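You operate a simulated robot arm through the tools that you are given. There is no shell and no other tool. Be economical: measure what you need, move in short steps, check, and stop when the job is done.

You are at the controls of a simulated robot arm. One attempt, no reset.

JOB
Lay the two sealed trays from the tool drawer on the sealer shelf.
Fine: shut and latch the drawer again; the other trays stay as they are. Where these are worked on the way, their far stop is far enough and under half their travel is too little: tool drawer.

Only the result counts: the job must be done as asked and must still hold three seconds after the hand-in. Knocking over, shifting, dropping, spilling or breaking anything else fails it.

ROBOT AND FRAMES
A 6-joint arm with a two-finger gripper on a trunk, on a base that drives. Base frame: it is fixed to the floor where the robot stands at the start and does not move with it; the origin is under the middle of the robot, x ahead of it, y to its left, z up. Units: cm, degrees, N and s.
With the tool pointing down near the work surface it reaches from about 10 to 66 cm from the robot's upright axis, wherever it stands. Its first joint turns from -166.0 to 166.0 degrees. Places, roughly: deep tray [75, -175, 75]; sealer shelf [60, 80, 90]; small tray [100, -100, 50]; tool drawer [70, 30, 70]; tool latch [50, 0, 80]; tray [100, -100, 75]. Payload 1.57 kg.
Tool frame: the origin (TCP) lies between the finger pads and is the grasp point; the fingertips stand 2.1 cm ahead of it; z points along the fingers, y is the line along which they close. The gripper opens to 7 cm. The gripper's body begins 5 cm behind the TCP.
Orientation is that of the tool frame in the base frame, as a unit quaternion [x, y, z, w]. With the fingers straight down and closing along the base's y, the tool's x points along the base's -x, its y along +y and its z along -z.

CONTROLS
- The arm moves only by the tool step_arm. Its argument "plan" is a list of rows, each a list of 7 numbers: the finger opening in cm, from 0 to 7, then the shift along the tool's x, y, z in cm, then the turn, a rotation vector about the tool's x, y, z in degrees. In form: [[fingers, tx, ty, tz, rx, ry, rz], ...]. A call has 1 to 10 rows; each row shifts and turns the commanded pose from where the row before left it, along the tool's axes as they then stand. Rows are played at 5 a second. More than 5 cm and 8.6 degrees between two rows, or a gripper value outside its range, and nothing of the call is played. A pose out of reach is approached as far as the arm can. The call stops where the force on the tool passes 90 N (or 10 N more than at its start, if that is more) or the arm is blocked; 0.2 s more then pass. The fingers move at their own pace and stop on an object; they squeeze with about 20 N. The grip force told is the motor's: it shows also when the fingers shut on nothing. Time passes only in rows, and 0.2 s behind the last, so rows that do not move let the fingers close. It gives the time, the measured TCP pose, the force on the tool (base axes), the opening and the grip force at its end, in the units of the frame above (readings bear some noise), with the torque about the TCP (base axes, N m) and any sound that the robot's microphone picked up.
- Cameras (640 x 400 px; columns grow to the right, rows downward): "scene" is now at [0.13, 18.35, 146.88]; the picture's right is [0.50, -0.87, 0.00], its down [-0.70, -0.41, -0.59] and it looks along [0.51, 0.29, -0.81] (base axes); focal length 248 px, centre (320, 200). "wrist" rides on the gripper at [7.9, 0.4, -8.1] in the tool frame; the picture's right is [-0.05, 1.00, 0.00], its down [-0.67, -0.04, -0.74] and it looks along [-0.74, -0.04, 0.67] (tool axes); focal length 256 px, centre (320, 200). There is no depth. A picture from a camera that has moved, and an enlarged one, comes with that camera's place and axes in the base frame and with its lens. The place of the scene camera against the robot may be out by one fixed shift of up to 1.2 cm in any direction.
- get_image(camera): a new picture of that camera. The clock stands still meanwhile.
- base_move(legs): drives the robot by 1 to 6 legs, each [ahead, left, turn to the left] in cm, cm and degrees, along the robot's own axes; the way and the turn of a leg run together, so that a leg with both is an arc; at most 150 cm and 180 degrees a leg. The arm and the cameras ride along, it lands a little off, and it stops where it bumps. It gives what a move gives.
- turn_head(pan, tilt): turns the head with the scene camera to pan (to the left, within 155 degrees either way) and tilt (down, from -29 to 69), counted from straight ahead of the robot. It gives what a move gives.
- close_up(camera, box): a new picture of the part [left, top, right, bottom] of that camera's present view, enlarged. The clock stands still meanwhile.
- hand_in(): hands the job in; it is judged then, once.

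Go step by step. Nothing tells you exact positions but the pictures and the camera data: compare them with the known pose of the tool, close in by small moves and look again before you grip or let go. The budget is 120 turns and 98 pictures, counting those below and the enlarged ones. Unless the task says otherwise, let go and move clear before handing in, and close with one line.

The tools are called after ">>>" as name(argument=value, ...) on one line, values as JSON. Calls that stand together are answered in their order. step_arm: Moves the arm, as the interface text tells. Its arguments: {"type":"object","properties":{"plan":{"type":"array"}},"required":["plan"]} The other tools are called the same way: base_move (legs) drives the base; turn_head (pan, tilt) turns the head that bears the scene camera; get_image (camera) takes a picture; close_up (camera, box) takes an enlarged picture of a part of a camera's view; hand_in () hands the job in.

At the start:

```text
clock: 0.0
position: [38.44, 12.24, 109.61]
tool_rot: [0.0, 1.0, -0.001, 0.0]
force: [-0.4, -0.2, 0.2]
ft_torque: [-0.01, -0.02, 0.0]
finger_gap: 7.0
grip_force: 0.1
robot x, y, heading: [-0.12, -0.02, -0.2]
head pan, tilt: [30.0, 54.1]
```

scene: 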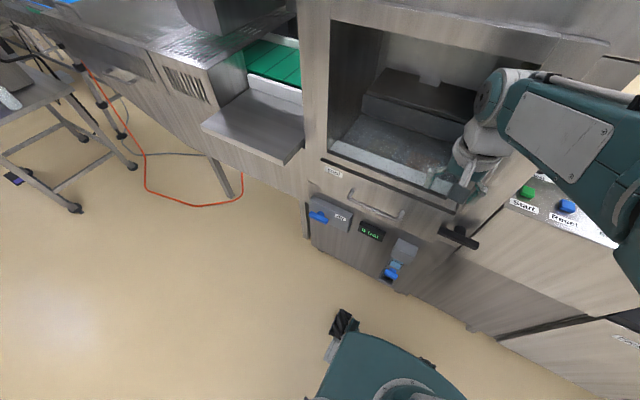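
wrist: 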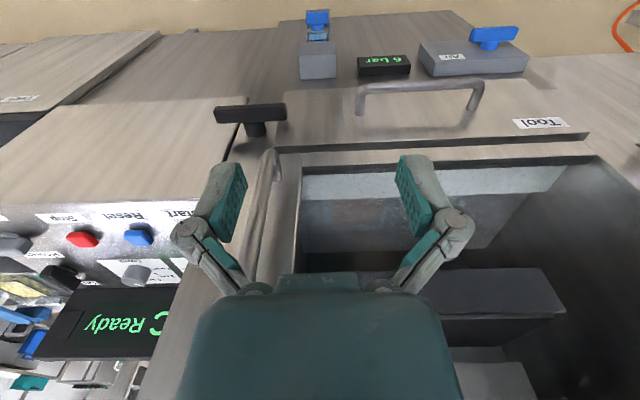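

I see a machine with a tool drawer (handle, label "Tool"), a black T-shaped latch to its right, an air valve and a 6 bar display beneath, and a small shelf to the left. I'll look closer first.

>>> close_up(camera="scene", box=[290, 140, 490, 290])

>>> close_up(camera="wrist", box=[0, 0, 640, 400])

>>> turn_head(pan=45, tilt=35)

>>> get_image(camera="scene")

```text
2.67 times, centred on (390, 215) of scene
camera zoom: at [0.13, 18.35, 146.88], right [0.5, -0.87, 0.0], down [-0.7, -0.41, -0.59], along [0.51, 0.29, -0.81], focal length 662 px, centre (133, 160)
```

zoom: 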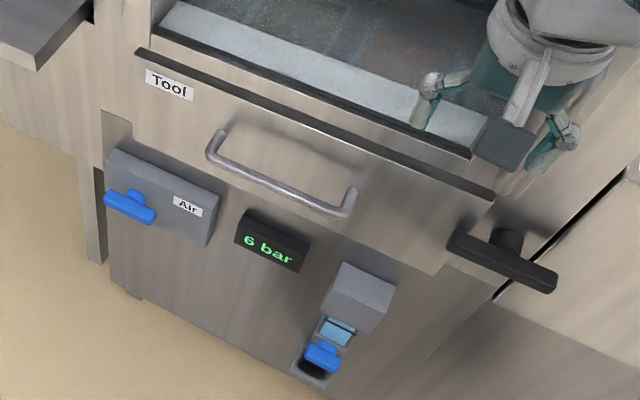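

```text
1.00 times, centred on (320, 200) of wrist (not enlarged: the box is as wide or as high as the picture)
camera zoom: at [30.32, 12.7, 117.71], right [0.05, 1.0, 0.0], down [0.67, -0.03, 0.74], along [0.74, -0.04, -0.67], focal length 256 px, centre (320, 200)
```

zoom: 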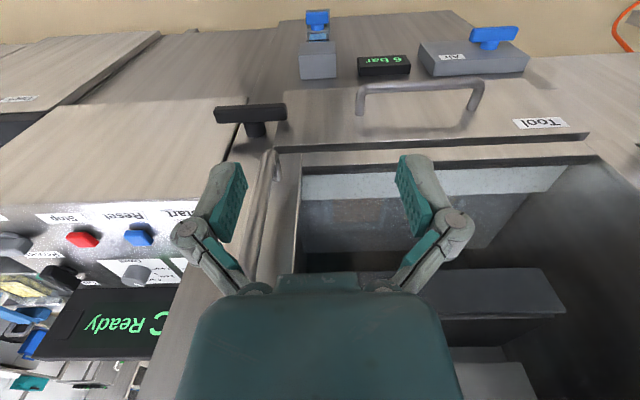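

```text
clock: 0.8
position: [38.37, 12.23, 109.55]
tool_rot: [0.0, 1.0, -0.002, -0.001]
force: [0.3, 1.1, 0.6]
ft_torque: [-0.02, 0.01, 0.01]
finger_gap: 7.01
grip_force: 0.1
robot x, y, heading: [0.12, -0.1, 0.0]
head pan, tilt: [45.0, 35.0]
```

```text
93 pictures are left
camera scene: at [0.03, 20.91, 149.58], right [0.71, -0.71, 0.0], down [-0.41, -0.41, -0.82], along [0.58, 0.58, -0.58], focal length 248 px, centre (320, 200)
```

scene: 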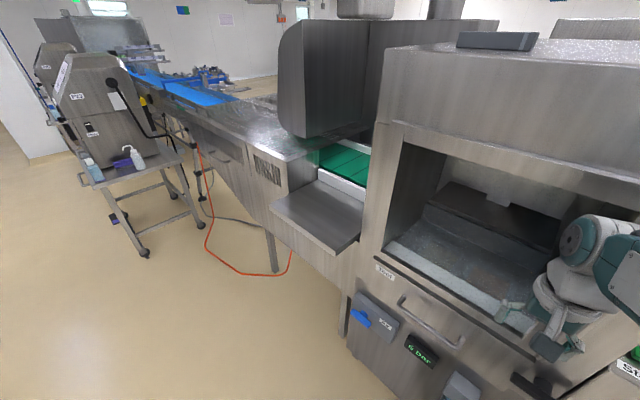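

The handle bar is about x 44.6, y 17–32, z 86.5, and the T latch about (50, 0, 81). I'll look around at the panel, the latch and the shelf in more detail.

>>> close_up(camera="scene", box=[240, 130, 400, 260])

>>> turn_head(pan=-5, tilt=50)

>>> get_image(camera="scene")

>>> close_up(camera="wrist", box=[180, 60, 340, 180])

```text
3.08 times, centred on (320, 195) of scene
camera zoom: at [0.03, 20.91, 149.58], right [0.71, -0.71, 0.0], down [-0.41, -0.41, -0.82], along [0.58, 0.58, -0.58], focal length 764 px, centre (320, 215)
```

zoom: 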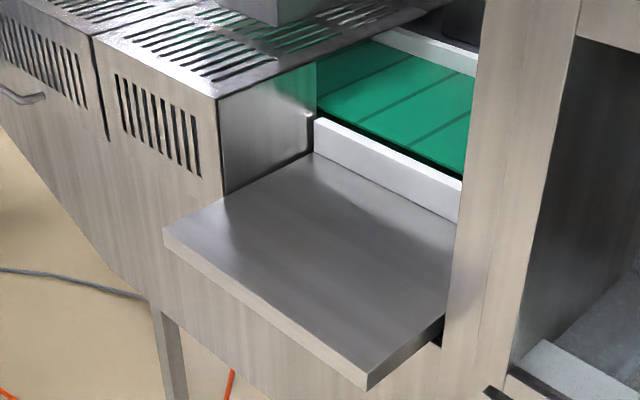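

```text
clock: 2.0
position: [38.28, 12.24, 109.52]
tool_rot: [0.0, 1.0, -0.001, 0.001]
force: [-0.4, 0.0, 0.8]
ft_torque: [0.0, -0.01, -0.02]
finger_gap: 6.98
grip_force: 0.0
robot x, y, heading: [0.02, 0.02, -0.2]
head pan, tilt: [-5.0, 50.0]
```

```text
91 pictures are left
camera scene: at [1.48, 14.02, 147.43], right [-0.09, -1.0, 0.0], down [-0.76, 0.07, -0.64], along [0.64, -0.06, -0.77], focal length 248 px, centre (320, 200)
```

scene: 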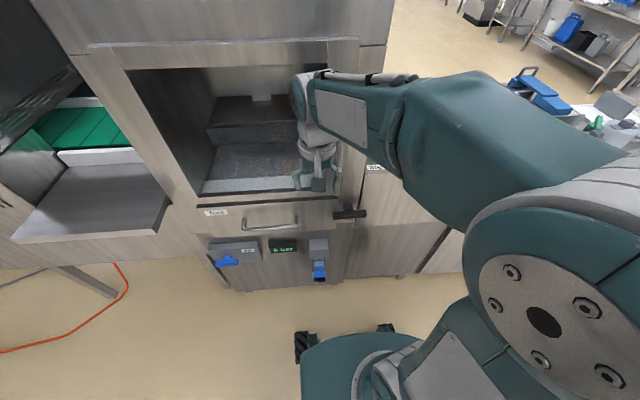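

```text
3.33 times, centred on (260, 120) of wrist
camera zoom: at [30.32, 12.68, 117.72], right [0.05, 1.0, 0.0], down [0.67, -0.03, 0.74], along [0.74, -0.04, -0.67], focal length 853 px, centre (520, 467)
```

zoom: 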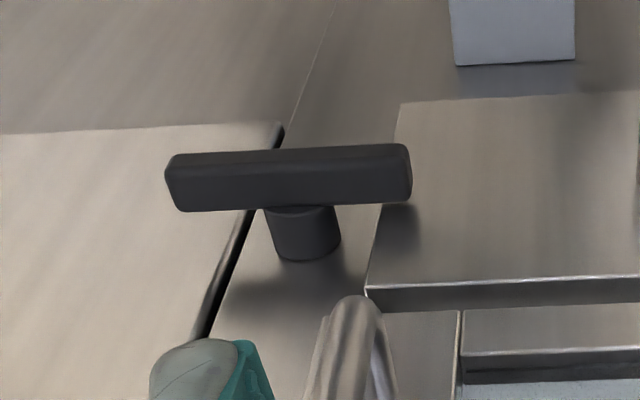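

The T bar spans about y −5.5 to 5.5 at (50, 0, 81), with its left end overlapping the drawer front, so it's a turn latch. I'll turn the tool horizontal, pointing forward, while shifting over to y≈0.

>>> step_arm(plan=[[7, 0, -1.2, 0, 0, -8.5, 0], [7, 0, -1.2, 0, 0, -8.5, 0], [7, 0, -1.2, 0, 0, -8.5, 0], [7, 0, -1.2, 0, 0, -8.5, 0], [7, 0, -1.2, 0, 0, -8.5, 0], [7, 0, -1.2, 0, 0, -8.5, 0], [7, 0, -1.2, 0, 0, -8.5, 0], [7, 0, -1.2, 0, 0, -8.5, 0], [7, 0, -1.2, 0, 0, -8.5, 0], [7, 0, -1.2, 0, 0, -8.5, 0]])

>>> get_image(camera="scene")

```text
clock: 4.2
position: [43.8, 2.68, 114.12]
tool_rot: [0.01, 0.754, -0.01, 0.656]
force: [-0.6, 1.4, 0.3]
ft_torque: [-0.05, 0.01, -0.08]
finger_gap: 6.98
grip_force: 0.1
out of reach, approached as far as the arm can: row 7, 8, 9, 10
robot x, y, heading: [0.2, 0.16, 0.0]
head pan, tilt: [-5.0, 50.0]
```

```text
89 pictures are left
camera scene: at [1.43, 13.99, 147.43], right [-0.09, -1.0, 0.0], down [-0.76, 0.07, -0.64], along [0.64, -0.06, -0.77], focal length 248 px, centre (320, 200)
```

scene: 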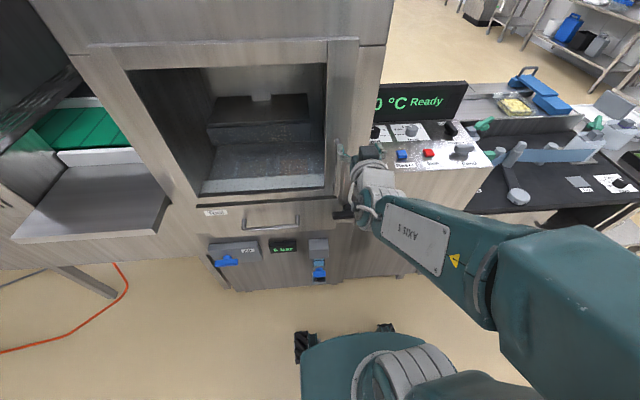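

At that pose the tool was too near the trunk. I'll back the base up a little for room, then roll so the fingers close vertically.

>>> base_move(legs=[[-14, 0, 0]])

>>> step_arm(plan=[[7, 0, 0, 0, 0, -4, 0], [7, 0, 0, 0, 0, 0, 8.5], [7, 0, 0, 0, 0, 0, 8.5], [7, 0, 0, 0, 0, 0, 8.5], [7, 0, 0, 0, 0, 0, 8.5]])

```text
clock: 5.5
position: [29.69, 2.74, 114.08]
tool_rot: [0.004, 0.755, -0.01, 0.655]
force: [0.0, -0.7, -0.3]
ft_torque: [0.03, 0.03, -0.03]
finger_gap: 6.99
grip_force: 0.0
robot x, y, heading: [-13.99, 0.0, 0.0]
head pan, tilt: [-5.0, 50.0]
```

```text
clock: 6.7
position: [30.23, 3.19, 114.65]
tool_rot: [0.036, 0.731, 0.02, 0.681]
force: [0.5, -0.6, -0.3]
ft_torque: [0.02, 0.01, 0.01]
finger_gap: 6.98
grip_force: 0.1
out of reach, approached as far as the arm can: row 1, 2, 3, 4, 5
robot x, y, heading: [-14.29, 0.32, 0.1]
head pan, tilt: [-5.0, 50.0]
```

The commanded pose is still inside the unreachable zone, so I'll move forward and down.

>>> step_arm(plan=[[7, 0, 0, 5, 0, 0, 0], [7, 0, 0, 5, 0, 0, 0], [7, 0, 0, 3, 0, 0, 0], [7, 0, 0, 0, 0, 0, 8.5], [7, 0, 0, 0, 0, 0, 8.5], [7, 0, 0, 0, 0, 0, 8.5], [7, 0, 0, 0, 0, 0, 8.5], [7, 0, 0, 0, 0, 0, 8.5], [7, 0, 0, 0, 0, 0, 8.5], [7, 0, 0, 0, 0, 0, 4.5]])

```text
clock: 8.9
position: [41.63, 14.63, 126.03]
tool_rot: [0.316, 0.667, 0.261, 0.623]
force: [-0.9, 0.2, 0.1]
ft_torque: [0.0, 0.02, 0.0]
finger_gap: 7.02
grip_force: 0.1
out of reach, approached as far as the arm can: row 1, 2, 3, 4, 5, 6, 7, 8, 9, 10
robot x, y, heading: [-13.8, 0.18, -0.0]
head pan, tilt: [-5.0, 50.0]
```

The arm is drifting away from the target, perhaps at a joint limit. I'll look at its posture.

>>> get_image(camera="scene")

>>> get_image(camera="wrist")

```text
88 pictures are left
camera scene: at [-12.67, 14.03, 147.42], right [-0.09, -1.0, 0.0], down [-0.76, 0.07, -0.64], along [0.64, -0.06, -0.77], focal length 248 px, centre (320, 200)
```

scene: 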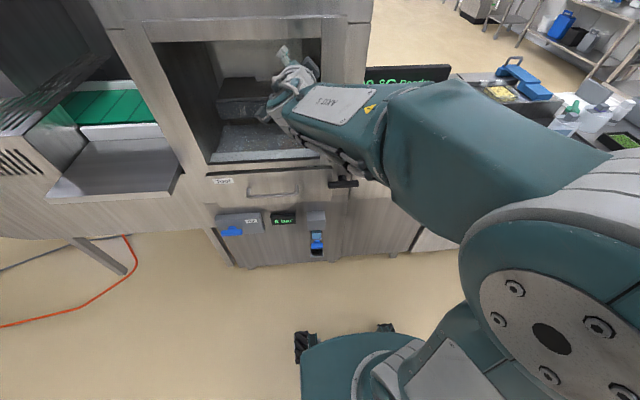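

```text
87 pictures are left
camera wrist: at [33.31, 21.24, 121.75], right [0.1, 0.62, 0.77], down [-0.73, -0.49, 0.48], along [0.68, -0.61, 0.41], focal length 256 px, centre (320, 200)
```

wrist: 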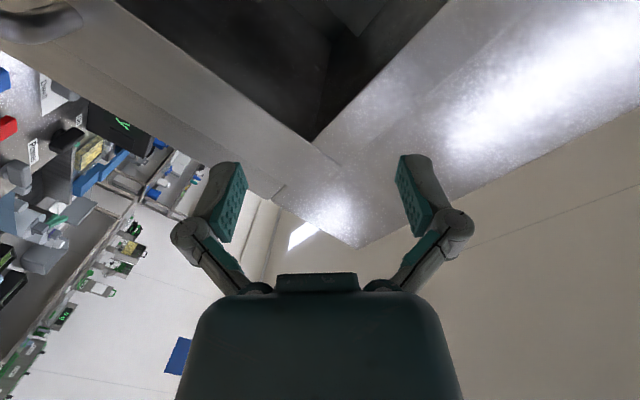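

The arm seems to be folded up high. Lower and further out should be easy to reach, so I'll lower the commanded pose.

>>> step_arm(plan=[[7, 0, -5, 0, 0, 0, 0], [7, 0, -5, 0, 0, 0, 0], [7, 0, -5, 0, 0, 0, 0], [7, 0, -5, 0, 0, 0, 0], [7, 0, -4, 0, 0, 0, 0], [7, 0, 0, 0, 0, 0, 0], [7, 0, 0, 0, 0, 0, 0]])

>>> get_image(camera="wrist")

```text
clock: 10.5
position: [35.52, 8.1, 127.2]
tool_rot: [0.318, 0.669, 0.256, 0.621]
force: [0.4, 0.1, -0.3]
ft_torque: [-0.04, 0.0, 0.01]
finger_gap: 7.02
grip_force: 0.2
out of reach, approached as far as the arm can: row 1, 2, 3, 4, 5
robot x, y, heading: [-13.99, 0.22, 0.1]
head pan, tilt: [-5.0, 50.0]
```

```text
86 pictures are left
camera wrist: at [27.21, 14.89, 123.02], right [0.11, 0.63, 0.77], down [-0.73, -0.48, 0.49], along [0.68, -0.61, 0.4], focal length 256 px, centre (320, 200)
```

wrist: 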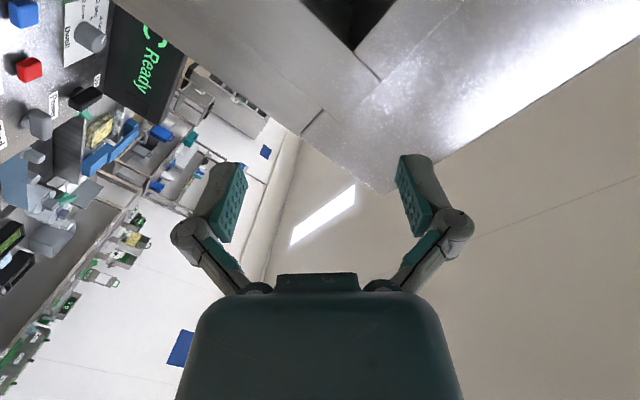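

The command re-anchors to where the arm actually stops. I'll test a pure base-down and forward move from here.

>>> step_arm(plan=[[7, 1.3, -1.5, 3, 0, 0, 0], [7, 1.3, -1.5, 3, 0, 0, 0], [7, 2, -2.3, 2, 0, 0, 0]])

```text
clock: 11.3
position: [41.84, 11.8, 127.11]
tool_rot: [0.318, 0.668, 0.256, 0.622]
force: [-0.2, -0.2, 0.5]
ft_torque: [0.03, 0.0, 0.02]
finger_gap: 7.0
grip_force: 0.2
out of reach, approached as far as the arm can: row 1, 2, 3
robot x, y, heading: [-14.06, -0.11, -0.0]
head pan, tilt: [-5.0, 50.0]
```

With the tool horizontal the wrist can't come down, probably a joint limit. I'll go back to a tilted, no-roll orientation (about 45° down) and work the latch by pushing its end.

>>> step_arm(plan=[[3, 0, 0, 0, 0, 0, -8.5], [3, 0, 0, 0, 0, 0, -8.5], [2, 0, 0, 0, 0, 0, -8.5], [1, 0, 0, 0, 0, 0, -8.5], [0, 0, 0, 0, 0, 0, -8.5], [0, 0, 0, 0, 0, 0, -8.2], [0, 0, 0, 0, 0, 8, 0], [0, 0, 0, 0, 0, 8, 0], [0, 0, 0, 0, 0, 8, 0], [0, 0, 0, 0, 0, 8, 0]])

>>> step_arm(plan=[[0, 0, 0, 0, 0, 7, 0], [0, 0, 0, 0, 0, 7, 0], [0, 0, 0, 0, 0, 0, 0]])

```text
clock: 13.5
position: [42.08, 11.63, 127.12]
tool_rot: [0.006, 0.893, -0.028, 0.449]
force: [-0.5, 0.5, -0.1]
ft_torque: [0.02, 0.01, 0.0]
finger_gap: 0.01
grip_force: 20.1
robot x, y, heading: [-14.09, -0.23, 0.2]
head pan, tilt: [-5.0, 50.0]
```

```text
clock: 14.3
position: [42.01, 11.65, 127.04]
tool_rot: [0.011, 0.941, -0.028, 0.336]
force: [-0.5, 0.4, -0.4]
ft_torque: [-0.01, 0.02, -0.02]
finger_gap: 0.0
grip_force: 20.2
robot x, y, heading: [-14.12, -0.02, 0.1]
head pan, tilt: [-5.0, 50.0]
```

Now tilted about 39° forward. I'll descend to roughly (40, 5, 92), staying clear of the machine front, then look.

>>> step_arm(plan=[[0, 2.96, -0.83, 3.21, 0, 0, 0], [0, 2.96, -0.83, 3.21, 0, 0, 0], [0, 2.96, -0.83, 3.21, 0, 0, 0], [0, 2.96, -0.83, 3.21, 0, 0, 0], [0, 2.96, -0.83, 3.21, 0, 0, 0], [0, 2.96, -0.83, 3.21, 0, 0, 0], [0, 2.96, -0.83, 3.21, 0, 0, 0], [0, 2.96, -0.83, 3.21, 0, 0, 0], [0, 0, 0, 0, 0, 0, 0]])

>>> get_image(camera="wrist")

>>> get_image(camera="scene")

```text
clock: 16.3
position: [39.59, 3.64, 92.54]
tool_rot: [0.01, 0.942, -0.026, 0.335]
force: [0.0, 0.5, -0.2]
ft_torque: [-0.03, 0.04, 0.0]
finger_gap: 0.01
grip_force: 19.8
robot x, y, heading: [-14.56, -0.19, 0.0]
head pan, tilt: [-5.0, 50.0]
```

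```text
85 pictures are left
camera wrist: at [28.14, 4.48, 93.71], right [0.08, 1.0, -0.01], down [0.04, 0.01, 1.0], along [1.0, -0.08, -0.04], focal length 256 px, centre (320, 200)
```

wrist: 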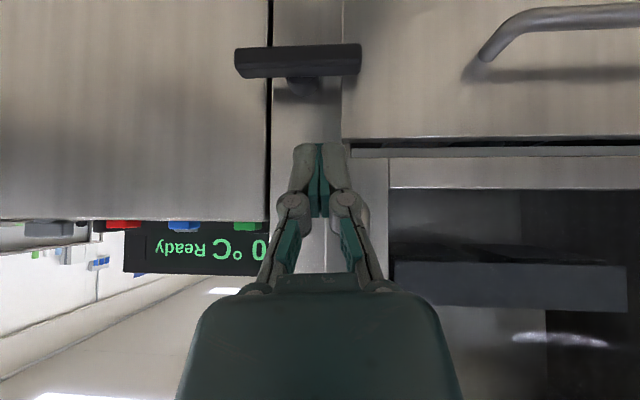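

```text
84 pictures are left
camera scene: at [-12.62, 13.97, 147.43], right [-0.09, -1.0, 0.0], down [-0.76, 0.07, -0.64], along [0.64, -0.06, -0.77], focal length 248 px, centre (320, 200)
```

scene: 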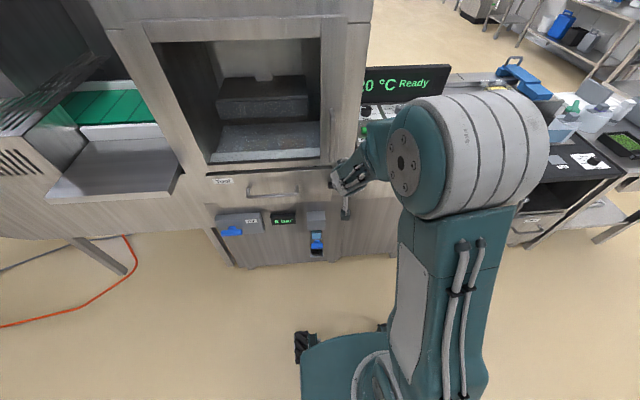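

The latch bar spans about y −4 to 6 with its hub near y 1, z 81.5, and its left end overlaps the drawer by roughly 1.5 cm. I'll bring the closed fingertips above that end and check.

>>> step_arm(plan=[[0, -1.56, 0.75, 3.4, 0, 0, 0], [0, -1.56, 0.75, 3.4, 0, 0, 0], [0, -1.2, 0.75, 2.6, 0, 0, 0], [0, 0, 0, 0, 0, 0, 0]])

>>> get_image(camera="wrist")

>>> close_up(camera="scene", box=[260, 120, 420, 240])

```text
clock: 17.3
position: [48.34, 5.1, 88.0]
tool_rot: [0.011, 0.941, -0.027, 0.338]
force: [-69.3, -5.7, 29.3]
ft_torque: [0.75, -4.89, 0.62]
finger_gap: 0.01
grip_force: 20.1
robot x, y, heading: [-14.31, -0.36, 0.1]
head pan, tilt: [-5.0, 50.0]
```

```text
83 pictures are left
camera wrist: at [37.02, 6.07, 89.28], right [0.08, 1.0, -0.01], down [0.04, 0.01, 1.0], along [1.0, -0.08, -0.04], focal length 256 px, centre (320, 200)
```

wrist: 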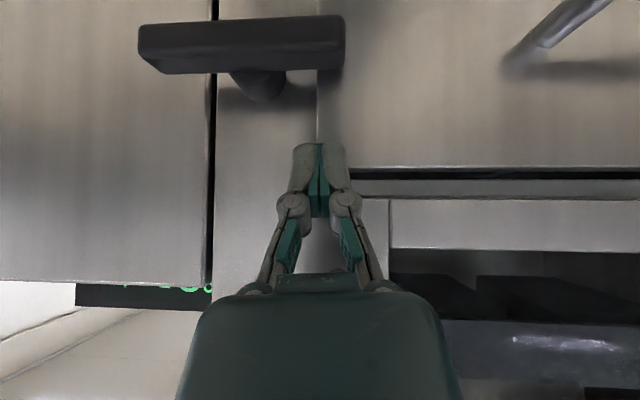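

```text
3.33 times, centred on (340, 180) of scene
camera zoom: at [-13.4, 13.77, 147.47], right [-0.09, -1.0, 0.0], down [-0.76, 0.07, -0.65], along [0.64, -0.06, -0.76], focal length 827 px, centre (253, 267)
```

zoom: 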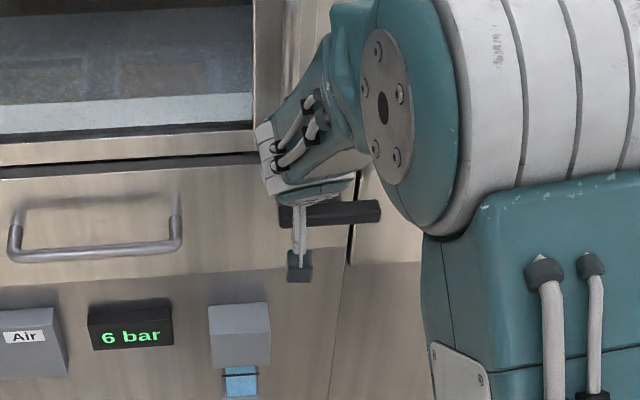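

Contact of 69 N: by the torque the wrist touched the vertical rod handle above, around (42, 6, 99), and not the fingertips. I'll back off straight away.

>>> step_arm(plan=[[0, 0, 0, -4, 0, 0, 0], [0, 0, 0, -5, 0, 0, 0], [0, 0, -4, 0, 0, 0, 0], [0, 0, -4.5, 0, 0, 0, 0], [0, 0, 0, 0, 0, 0, 0]])

>>> turn_head(pan=20, tilt=45)

>>> get_image(camera="scene")

>>> get_image(camera="wrist")

```text
clock: 18.5
position: [43.2, -2.56, 95.28]
tool_rot: [0.011, 0.941, -0.027, 0.337]
force: [-0.7, -1.0, -0.3]
ft_torque: [0.02, 0.0, 0.01]
finger_gap: 0.0
grip_force: 19.8
robot x, y, heading: [-14.03, -0.38, 0.1]
head pan, tilt: [-5.0, 50.0]
```

```text
clock: 19.4
position: [43.2, -2.58, 95.16]
tool_rot: [0.011, 0.941, -0.028, 0.337]
force: [-0.7, -0.1, 0.1]
ft_torque: [-0.02, 0.0, 0.01]
finger_gap: 0.01
grip_force: 20.0
robot x, y, heading: [-14.01, 0.28, 0.1]
head pan, tilt: [20.0, 45.0]
```

```text
81 pictures are left
camera scene: at [-12.64, 17.38, 148.12], right [0.34, -0.94, 0.0], down [-0.67, -0.24, -0.71], along [0.66, 0.24, -0.71], focal length 248 px, centre (320, 200)
```

scene: 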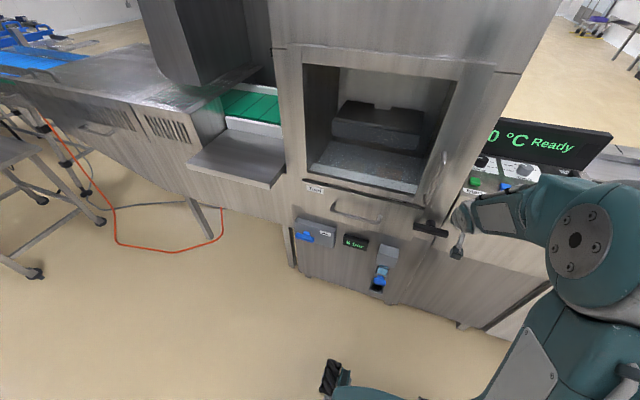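

```text
80 pictures are left
camera wrist: at [31.85, -1.66, 96.38], right [0.08, 1.0, -0.01], down [0.04, 0.01, 1.0], along [1.0, -0.08, -0.04], focal length 256 px, centre (320, 200)
```

wrist: 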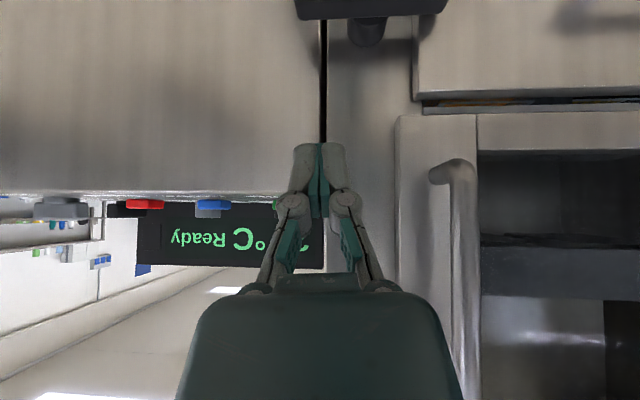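

The rod sits at y≈5–6, so I'll work the latch's right end at y≈−3, where the hand has clearance. I'm approaching along the tool axis until just above the bar.

>>> step_arm(plan=[[0, -0.2, 0, 3.5, 0, 0, 0], [0, -0.2, 0, 3.5, 0, 0, 0], [0, -0.1, 0, 2.5, 0, 0, 0], [0, 0, 0, 0, 0, 0, 0]])

>>> get_image(camera="wrist")

>>> close_up(camera="scene", box=[370, 170, 500, 270])

```text
clock: 20.4
position: [49.39, -3.23, 88.31]
tool_rot: [0.011, 0.942, -0.027, 0.335]
force: [-0.6, 0.1, 1.1]
ft_torque: [-0.02, -0.03, 0.02]
finger_gap: 0.0
grip_force: 19.9
robot x, y, heading: [-14.09, -0.51, 0.1]
head pan, tilt: [20.0, 45.0]
```

```text
79 pictures are left
camera wrist: at [38.1, -2.32, 89.51], right [0.08, 1.0, -0.01], down [0.04, 0.01, 1.0], along [1.0, -0.08, -0.04], focal length 256 px, centre (320, 200)
```

wrist: 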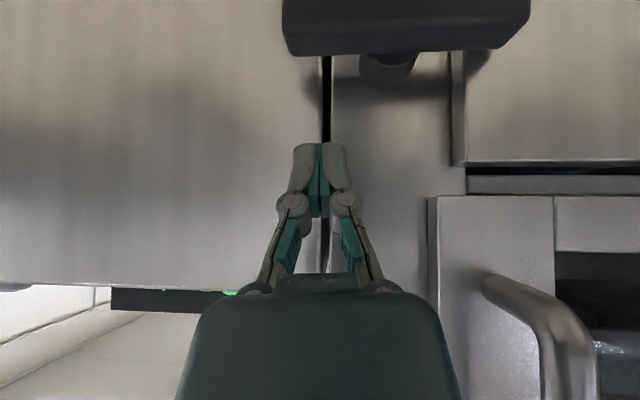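

```text
4.00 times, centred on (435, 220) of scene
camera zoom: at [-12.59, 17.4, 148.12], right [0.34, -0.94, 0.0], down [-0.67, -0.24, -0.71], along [0.66, 0.24, -0.71], focal length 992 px, centre (-140, 120)
```

zoom: 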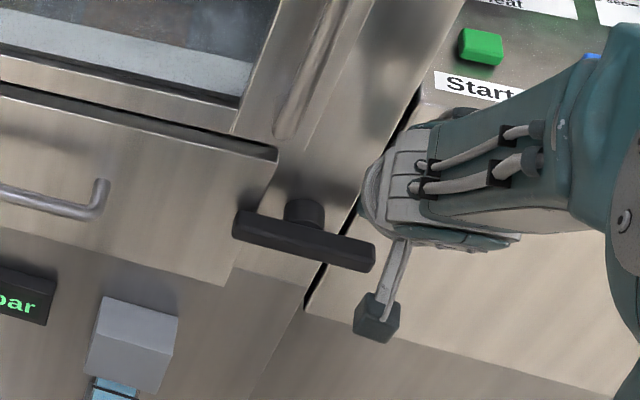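

The bar is about 10 cm long, centred at (49.5, 0.3, 81.7). I'll push its right end down and follow the arc.

>>> step_arm(plan=[[0, 1.5, -0.12, 1.35, 0, 0, 0], [0, 1.5, -0.12, 1.35, 0, 0, 0], [0, 0.63, -0.15, 0.77, 0, 0, 0], [0, 0.63, -0.1, 0.77, 0, 0, 0], [0, 0.63, -0.1, 0.77, 0, 0, 0], [0, 0, 0, 0, 0, 0, 0]])

>>> close_up(camera="scene", box=[370, 170, 500, 270])

```text
clock: 21.8
position: [49.06, -3.91, 82.91]
tool_rot: [0.013, 0.94, -0.033, 0.338]
force: [-21.3, -1.5, 38.0]
ft_torque: [0.14, 0.09, 0.13]
finger_gap: 0.01
grip_force: 19.7
out of reach, approached as far as the arm can: row 1, 5
robot x, y, heading: [-14.01, -0.04, -0.1]
head pan, tilt: [20.0, 45.0]
```

```text
4.00 times, centred on (435, 220) of scene
camera zoom: at [-13.06, 17.38, 148.14], right [0.34, -0.94, 0.0], down [-0.66, -0.24, -0.71], along [0.67, 0.24, -0.71], focal length 992 px, centre (-140, 120)
```

zoom: 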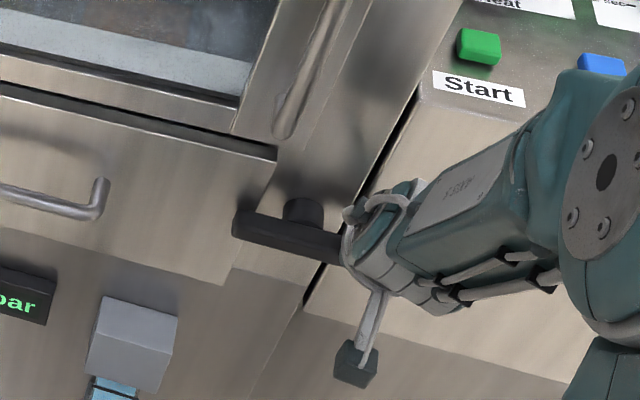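

38 N of resistance and the bar hasn't visibly turned. I'll check with the wrist view.

>>> get_image(camera="wrist")

```text
76 pictures are left
camera wrist: at [37.77, -2.87, 84.01], right [0.09, 1.0, -0.02], down [0.04, 0.01, 1.0], along [1.0, -0.09, -0.04], focal length 256 px, centre (320, 200)
```

wrist: 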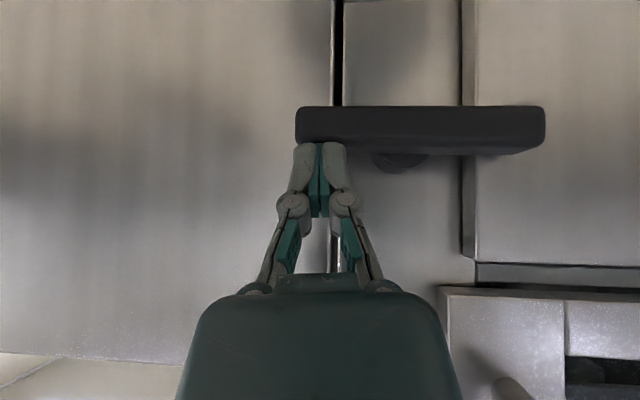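

The tip sits squarely on the bar's right end and it won't go down, so it must turn the other way (left end down). To keep off the rod I'll back away and yaw the tool about 42° left so the hand trails off to the right.

>>> step_arm(plan=[[0, -1, 0, -4.5, 0, 0, 0], [0, -1, 0, -4.5, 0, 0, 0], [0, 0, 0, -4, 0, 0, 0], [0, 0, 0, 0, -5.37, -0.36, -6.55], [0, 0, 0, 0, -5.37, -0.36, -6.55], [0, 0, 0, 0, -5.37, -0.36, -6.55], [0, 0, 0, 0, -5.37, -0.36, -6.55], [0, 0, 0, 0, -5.37, -0.36, -6.55], [0, 0, 0, 0, 0, 0, 0]])

>>> get_image(camera="wrist")

>>> get_image(camera="scene")

```text
clock: 23.8
position: [43.02, -3.31, 94.19]
tool_rot: [-0.294, 0.891, 0.077, 0.337]
force: [-0.1, 0.2, 0.1]
ft_torque: [0.0, 0.0, -0.01]
finger_gap: 0.0
grip_force: 19.9
out of reach, approached as far as the arm can: row 4
robot x, y, heading: [-13.95, -0.04, 0.1]
head pan, tilt: [20.0, 45.0]
```

```text
75 pictures are left
camera wrist: at [33.31, -9.28, 95.18], right [-0.54, 0.84, -0.03], down [0.0, 0.04, 1.0], along [0.84, 0.54, -0.02], focal length 256 px, centre (320, 200)
```

wrist: 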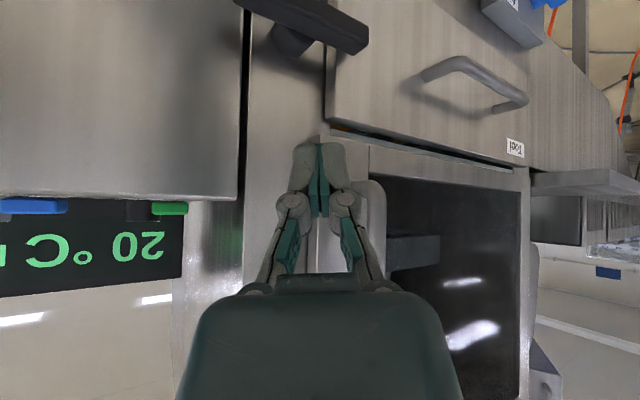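

```text
74 pictures are left
camera scene: at [-12.64, 17.35, 148.12], right [0.34, -0.94, 0.0], down [-0.67, -0.24, -0.71], along [0.66, 0.24, -0.71], focal length 248 px, centre (320, 200)
```

scene: 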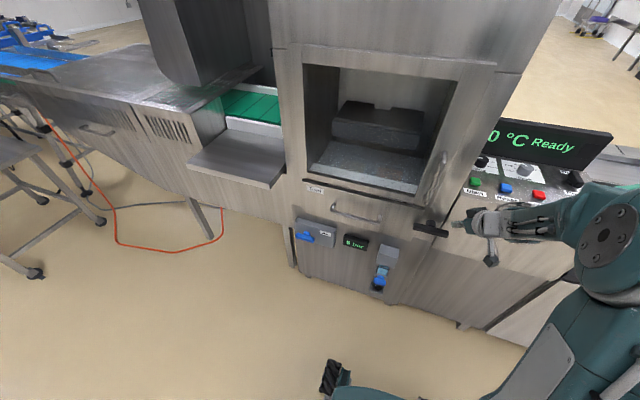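

The yaw is done. Now I'll bring the tip to just above the bar's left end (TCP about 48.8, 4.0, 86.5).

>>> step_arm(plan=[[0, -0.49, 0.77, 2.88, 0, 0, 0], [0, -0.49, 0.77, 2.88, 0, 0, 0], [0, -0.49, 0.77, 2.88, 0, 0, 0], [0, -0.49, 0.77, 2.88, 0, 0, 0], [0, 0, 0, 0, 0, 0, 0]])

>>> get_image(camera="wrist")

```text
clock: 25.0
position: [48.89, 3.95, 86.42]
tool_rot: [-0.293, 0.891, 0.076, 0.339]
force: [0.1, -0.8, 0.0]
ft_torque: [-0.01, -0.01, 0.01]
finger_gap: 0.02
grip_force: 19.9
robot x, y, heading: [-14.27, -0.15, 0.3]
head pan, tilt: [20.0, 45.0]
```

```text
73 pictures are left
camera wrist: at [39.04, -1.98, 87.4], right [-0.54, 0.84, -0.03], down [0.0, 0.04, 1.0], along [0.84, 0.54, -0.02], focal length 256 px, centre (320, 200)
```

wrist: 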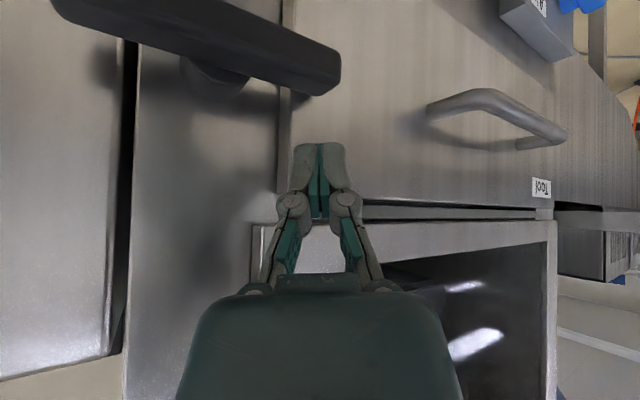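

The tip is over the left end. Pressing down.

>>> step_arm(plan=[[0, 0.97, 0.09, 1.14, 0, 0, 0], [0, 0.97, 0.09, 1.14, 0, 0, 0], [0, 0.65, 0.06, 0.76, 0, 0, 0], [0, 0.65, 0.06, 0.76, 0, 0, 0], [0, 0.65, 0.06, 0.76, 0, 0, 0], [0, 0, 0, 0, 0, 0, 0]])

>>> get_image(camera="wrist")

```text
clock: 26.4
position: [48.82, 4.17, 80.41]
tool_rot: [-0.293, 0.891, 0.075, 0.338]
force: [0.3, -0.4, 0.4]
ft_torque: [0.0, -0.02, 0.03]
finger_gap: 0.0
grip_force: 19.7
robot x, y, heading: [-14.23, -0.11, -0.0]
head pan, tilt: [20.0, 45.0]
```

```text
72 pictures are left
camera wrist: at [39.2, -1.99, 81.42], right [-0.54, 0.84, -0.03], down [0.0, 0.04, 1.0], along [0.84, 0.54, -0.02], focal length 256 px, centre (320, 200)
```

wrist: 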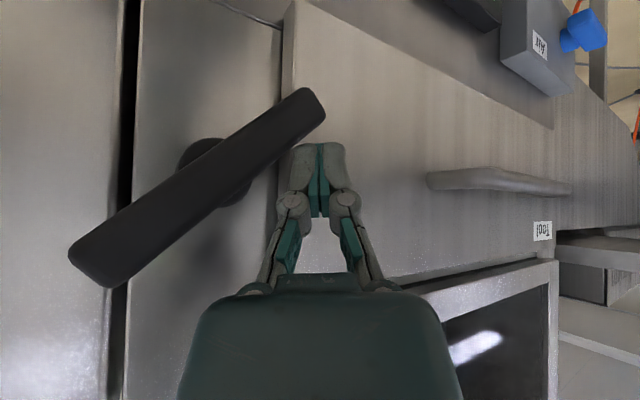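

The latch is turning, now about 40°. I'll continue down and then right to bring it vertical.

>>> step_arm(plan=[[0, 0.65, 0.06, 0.76, 0, 0, 0], [0, 0.65, 0.06, 0.76, 0, 0, 0], [0, 0.47, -0.81, -0.33, 0, 0, 0], [0, 0.47, -0.81, -0.33, 0, 0, 0], [0, 0.24, -0.4, -0.17, 0, 0, 0], [0, 0, 0, 0, 0, 0, 0]])

>>> get_image(camera="wrist")

```text
clock: 27.8
position: [48.68, 2.01, 78.52]
tool_rot: [-0.295, 0.89, 0.077, 0.339]
force: [-4.8, 34.8, 2.6]
ft_torque: [0.49, 0.04, 0.38]
finger_gap: 0.0
grip_force: 19.5
robot x, y, heading: [-14.32, -0.1, -0.1]
head pan, tilt: [20.0, 45.0]
```

```text
71 pictures are left
camera wrist: at [39.11, -4.05, 79.44], right [-0.55, 0.84, -0.03], down [0.0, 0.04, 1.0], along [0.84, 0.55, -0.02], focal length 256 px, centre (320, 200)
```

wrist: 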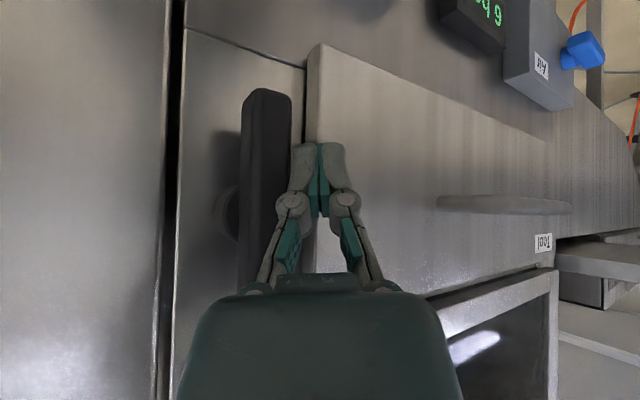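

The latch stands vertical against its stop, so it's unlatched. I'll back off and bring the tool to pointing straight down.

>>> step_arm(plan=[[0, -0.7, 1.2, 0.5, 0, 0, 0], [0, 0, 0, -4.5, 0, 0, 0], [0, 0, 0, -4.5, 0, 0, 0], [0, 0, 0, -4.5, 0, 0, 0], [0, 0, 0, -3, 0, 0, 0], [3, 0, 0, 0, 0, 8, 0], [5, 0, 0, 0, 0, 8, 0], [7, 0, 0, 0, 0, 8, 0], [7, 0, 0, 0, 0, 8, 0], [7, 0, 0, 0, 0, 7.5, 0]])

>>> step_arm(plan=[[7, 0, 0, -3, 0, 0, -8], [7, 0, 0, -3, 0, 0, -8], [7, 0, 0, -2, 0, 0, -8], [7, 0, 0, 0, 0, 0, -8], [7, 0, 0, 0, 0, 0, -8], [7, 0, 0, 0, 0, 0, -8], [7, 0, 0, 0, 0, 0, 0]])

>>> get_image(camera="scene")

```text
clock: 30.0
position: [39.51, -2.26, 91.08]
tool_rot: [-0.302, 0.942, 0.014, 0.146]
force: [0.0, 0.8, -0.2]
ft_torque: [0.03, -0.02, -0.02]
finger_gap: 7.02
grip_force: 0.1
out of reach, approached as far as the arm can: row 9, 10
robot x, y, heading: [-13.65, -0.07, -0.2]
head pan, tilt: [20.0, 45.0]
```

```text
clock: 31.6
position: [36.44, -4.69, 96.83]
tool_rot: [-0.661, 0.735, -0.043, 0.144]
force: [-1.2, 0.2, 0.9]
ft_torque: [-0.02, -0.02, 0.0]
finger_gap: 6.99
grip_force: 0.0
out of reach, approached as far as the arm can: row 2, 3, 4, 5
robot x, y, heading: [-13.81, -0.42, 0.1]
head pan, tilt: [20.0, 45.0]
```

```text
70 pictures are left
camera scene: at [-12.66, 17.38, 148.12], right [0.34, -0.94, 0.0], down [-0.67, -0.24, -0.71], along [0.66, 0.24, -0.71], focal length 248 px, centre (320, 200)
```

scene: 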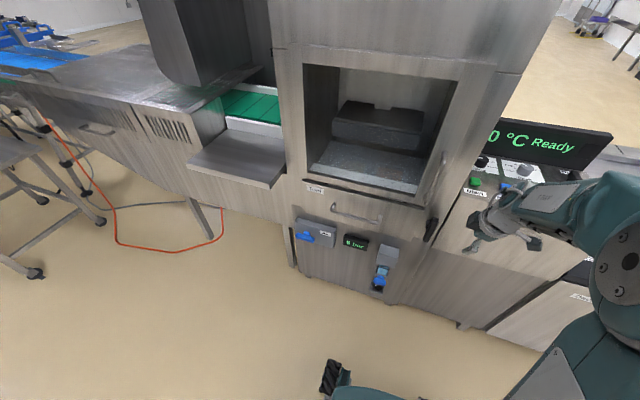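

The latch is confirmed vertical and the tool is nearly down with the fingers closing along x. I'll shift the base left and slightly back so the handle lies ahead.

>>> base_move(legs=[[-5, 24, 0]])

>>> step_arm(plan=[[7, 0, 0, 0, 4, 0, 0], [7, 0, 0, 0, 4, 0, 0], [7, 0, 0, 0, 0, 0, 0]])

>>> get_image(camera="wrist")

>>> get_image(camera="scene")

```text
clock: 33.4
position: [31.42, 18.2, 96.78]
tool_rot: [-0.659, 0.737, -0.042, 0.147]
force: [0.4, -0.2, -0.1]
ft_torque: [0.04, -0.03, 0.0]
finger_gap: 6.99
grip_force: 0.0
robot x, y, heading: [-18.95, 23.08, 0.1]
head pan, tilt: [20.0, 45.0]
```

```text
clock: 34.2
position: [31.38, 18.77, 96.85]
tool_rot: [-0.647, 0.732, -0.095, 0.19]
force: [0.7, -0.3, -0.1]
ft_torque: [0.02, 0.0, -0.04]
finger_gap: 6.97
grip_force: 0.0
robot x, y, heading: [-19.05, 23.45, -0.1]
head pan, tilt: [20.0, 45.0]
```

```text
69 pictures are left
camera wrist: at [26.89, 10.13, 102.81], right [-0.91, 0.2, -0.38], down [-0.21, 0.57, 0.79], along [0.37, 0.8, -0.48], focal length 256 px, centre (320, 200)
```

wrist: 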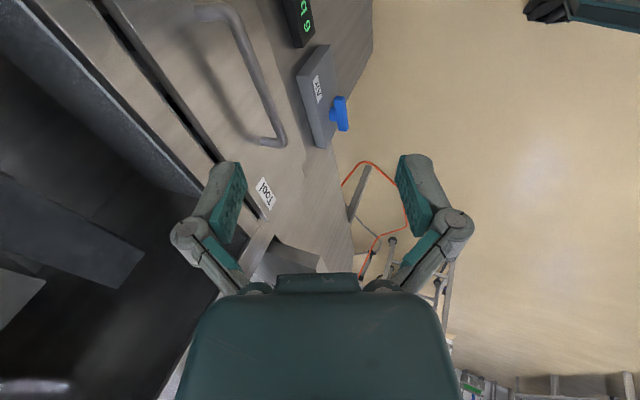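

```text
68 pictures are left
camera scene: at [-17.69, 40.77, 148.14], right [0.34, -0.94, 0.0], down [-0.67, -0.24, -0.71], along [0.66, 0.24, -0.71], focal length 248 px, centre (320, 200)
```

scene: 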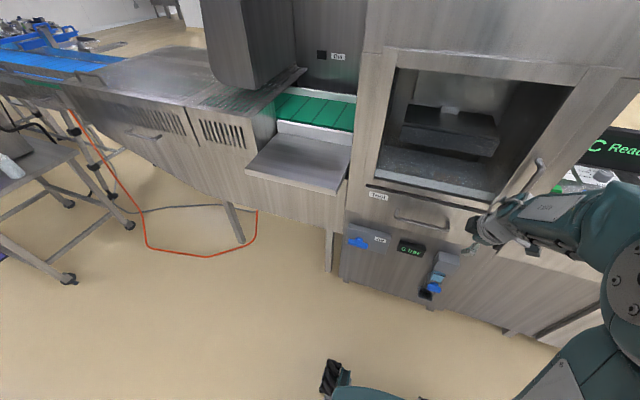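

I tilted it the wrong way. I'll correct that by turning back about tool x so it points straight down.

>>> step_arm(plan=[[7, 0, 0, 0, -8, 0, 0], [7, 0, 0, 0, -8, 0, 0], [7, 0, 0, 0, -7, 0, 0], [7, 0, 0, 0, 0, 6, 0], [7, 0, 0, 0, 0, 0, 0]])

```text
clock: 35.4
position: [30.28, 19.01, 94.79]
tool_rot: [-0.67, 0.734, 0.066, 0.088]
force: [0.0, -1.1, 0.2]
ft_torque: [0.0, 0.0, -0.02]
finger_gap: 6.99
grip_force: 0.0
out of reach, approached as far as the arm can: row 2, 3, 4
robot x, y, heading: [-19.07, 23.46, -0.2]
head pan, tilt: [20.0, 45.0]
```

Good enough: the fingers close along x with a slight lean along the bar. I'll take a fresh wrist picture to triangulate the handle.

>>> get_image(camera="wrist")

>>> close_up(camera="scene", box=[340, 170, 500, 270])

```text
67 pictures are left
camera wrist: at [28.8, 9.69, 100.96], right [-0.99, 0.14, -0.01], down [0.06, 0.48, 0.87], along [0.13, 0.86, -0.49], focal length 256 px, centre (320, 200)
```

wrist: 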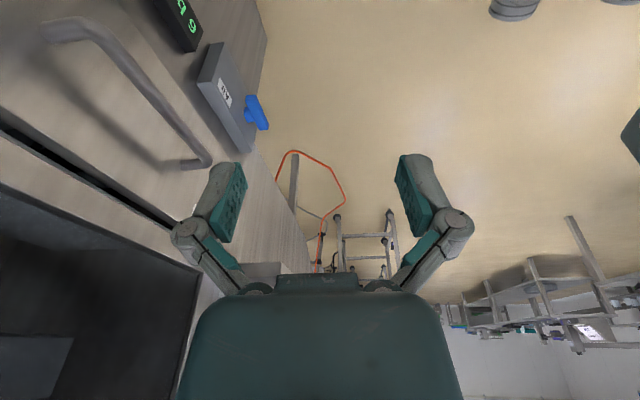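

```text
4.00 times, centred on (420, 220) of scene
camera zoom: at [-17.67, 41.03, 148.12], right [0.34, -0.94, 0.0], down [-0.67, -0.24, -0.71], along [0.66, 0.24, -0.71], focal length 992 px, centre (-80, 120)
```

zoom: 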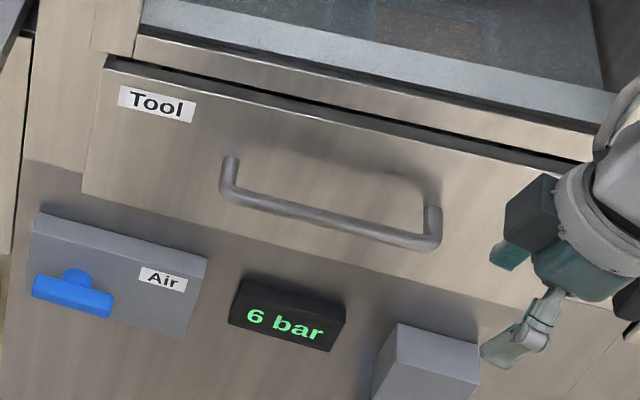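

Combining the views, the handle bar is at about x 47, z 81, y 17–35. I'll move the base forward 5 cm, tilt the fingers slightly forward, and go above and in front of the bar.

>>> base_move(legs=[[5, 0, 0]])

>>> step_arm(plan=[[7, 0, 0, 0, 7, 0, 0], [7, 0, 0, 0, 7, 0, 0], [7, 0, 0, 0, 0, 5, 0], [7, 0, 0, 0, 0, 0, 0]])

```text
clock: 36.4
position: [35.17, 18.98, 94.81]
tool_rot: [-0.67, 0.734, 0.066, 0.087]
force: [-0.5, 0.5, -1.0]
ft_torque: [-0.03, 0.02, 0.01]
finger_gap: 6.99
grip_force: 0.0
robot x, y, heading: [-14.21, 23.7, -0.0]
head pan, tilt: [20.0, 45.0]
```

```text
clock: 37.4
position: [35.16, 19.0, 94.75]
tool_rot: [-0.652, 0.743, -0.051, 0.142]
force: [0.4, -0.6, 0.3]
ft_torque: [-0.01, -0.01, -0.03]
finger_gap: 7.02
grip_force: 0.1
robot x, y, heading: [-14.55, 23.62, 0.1]
head pan, tilt: [20.0, 45.0]
```

Moving to a pre-grasp pose above the bar with the opening at 4.5 cm.

>>> step_arm(plan=[[4.5, -1.61, -1.84, 2.78, 0, 0, 0], [4.5, -1.61, -1.84, 2.78, 0, 0, 0], [4.5, -1.61, -1.84, 2.78, 0, 0, 0], [4.5, -1.61, -1.84, 2.78, 0, 0, 0], [4.5, 0, 0, 0, 0, 0, 0]])

>>> get_image(camera="wrist")

>>> close_up(camera="scene", box=[340, 150, 500, 250])

```text
clock: 38.5
position: [44.88, 24.3, 85.5]
tool_rot: [-0.652, 0.742, -0.048, 0.146]
force: [0.0, 0.3, -1.3]
ft_torque: [0.02, 0.0, -0.03]
finger_gap: 4.5
grip_force: 0.0
out of reach, approached as far as the arm can: row 1, 2, 3, 4
robot x, y, heading: [-14.22, 23.6, -0.0]
head pan, tilt: [20.0, 45.0]
```

```text
65 pictures are left
camera wrist: at [41.35, 15.6, 91.93], right [-0.95, 0.2, -0.25], down [-0.1, 0.56, 0.82], along [0.3, 0.8, -0.51], focal length 256 px, centre (320, 200)
```

wrist: 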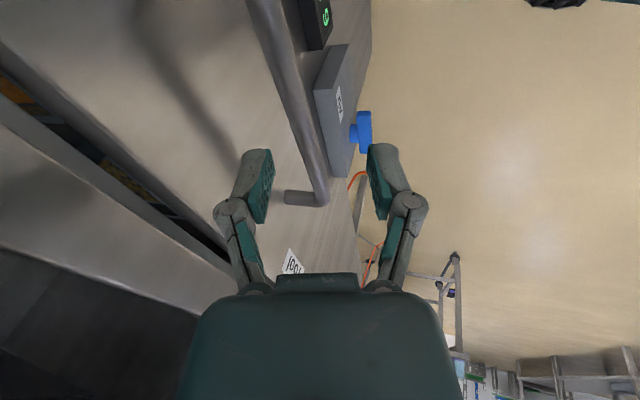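

```text
4.00 times, centred on (420, 200) of scene
camera zoom: at [-12.7, 41.04, 148.12], right [0.34, -0.94, 0.0], down [-0.67, -0.24, -0.71], along [0.66, 0.24, -0.71], focal length 992 px, centre (-80, 200)
```

zoom: 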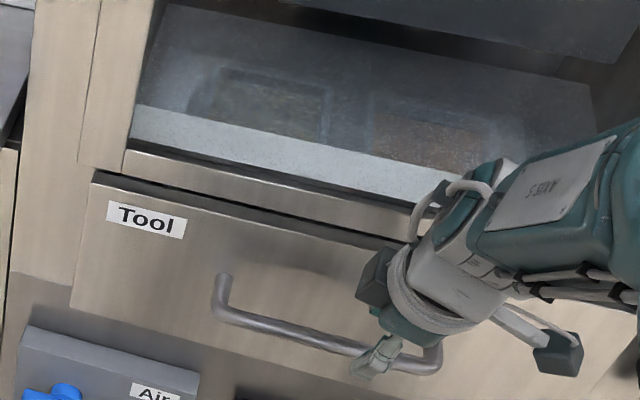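

The handle bar is at about (48.2, y, 79.7) and runs between the fingers. I'll shift about 2 cm forward before lowering.

>>> step_arm(plan=[[4.5, -0.71, -1.84, 0.61, 0, 0, 0], [4.5, 0, 0, 0, 0, 0, 0]])

```text
clock: 39.1
position: [46.38, 24.36, 84.98]
tool_rot: [-0.653, 0.742, -0.046, 0.147]
force: [0.7, -0.1, 0.6]
ft_torque: [-0.01, -0.02, 0.01]
finger_gap: 4.52
grip_force: 0.1
out of reach, approached as far as the arm can: row 1
robot x, y, heading: [-13.91, 23.92, 0.1]
head pan, tilt: [20.0, 45.0]
```

>>> step_arm(plan=[[4.5, 0, -0.3, 1.8, 0, 0, 0], [4.5, 0, 0, 1.8, 0, 0, 0], [4.5, 0, 0, 1.8, 0, 0, 0], [4.5, 0, 0, 0, 0, 0, 0]])

>>> get_image(camera="wrist")

```text
clock: 40.1
position: [47.7, 24.4, 79.67]
tool_rot: [-0.653, 0.742, -0.051, 0.14]
force: [-0.2, -0.7, -0.3]
ft_torque: [0.03, -0.03, -0.01]
finger_gap: 4.47
grip_force: 0.1
out of reach, approached as far as the arm can: row 1
robot x, y, heading: [-14.21, 23.46, -0.0]
head pan, tilt: [20.0, 45.0]
```

```text
63 pictures are left
camera wrist: at [44.18, 15.96, 86.09], right [-0.95, 0.2, -0.25], down [-0.1, 0.57, 0.82], along [0.3, 0.8, -0.52], focal length 256 px, centre (320, 200)
```

wrist: 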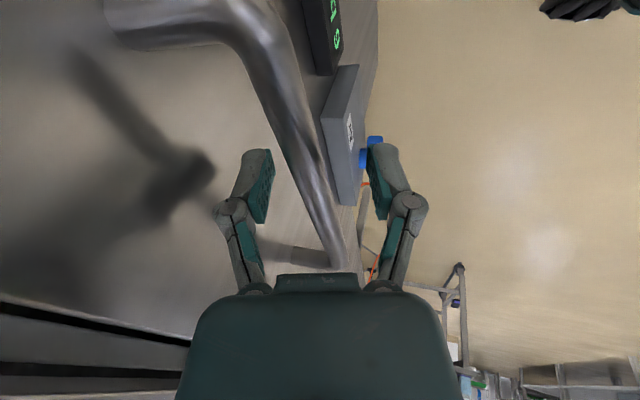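

The bar lies between the fingers. Closing.

>>> step_arm(plan=[[0, 0, 0, 0, 0, 0, 0], [0, 0, 0, 0, 0, 0, 0], [0, 0, 0, 0, 0, 0, 0]])

>>> get_image(camera="wrist")

```text
clock: 41.0
position: [47.87, 24.34, 79.77]
tool_rot: [-0.652, 0.743, -0.053, 0.143]
force: [8.7, -3.0, 23.0]
ft_torque: [-0.71, -0.19, 0.42]
finger_gap: 1.75
grip_force: 31.8
robot x, y, heading: [-14.16, 23.55, -0.4]
head pan, tilt: [20.0, 45.0]
```

```text
62 pictures are left
camera wrist: at [44.28, 15.89, 86.31], right [-0.95, 0.2, -0.26], down [-0.1, 0.57, 0.82], along [0.3, 0.8, -0.52], focal length 256 px, centre (320, 200)
```

wrist: 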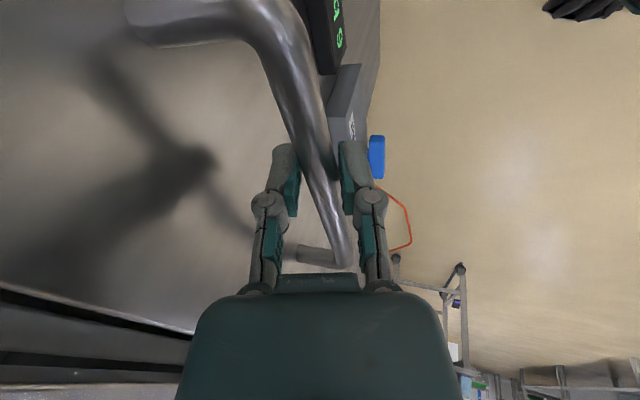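

Gripped (gap 1.75). I'll pull the drawer towards the robot, gently at first.

>>> step_arm(plan=[[0, 0.11, 0.95, -0.28, 0, 0, 0], [0, 0.11, 0.95, -0.28, 0, 0, 0], [0, 0.11, 0.95, -0.28, 0, 0, 0], [0, 0.11, 0.95, -0.28, 0, 0, 0]])

```text
clock: 42.0
position: [43.64, 24.54, 79.82]
tool_rot: [-0.653, 0.743, -0.052, 0.137]
force: [0.7, -1.5, 23.2]
ft_torque: [-0.09, -0.08, 0.5]
finger_gap: 1.74
grip_force: 32.3
robot x, y, heading: [-14.3, 23.31, 0.2]
head pan, tilt: [20.0, 45.0]
```

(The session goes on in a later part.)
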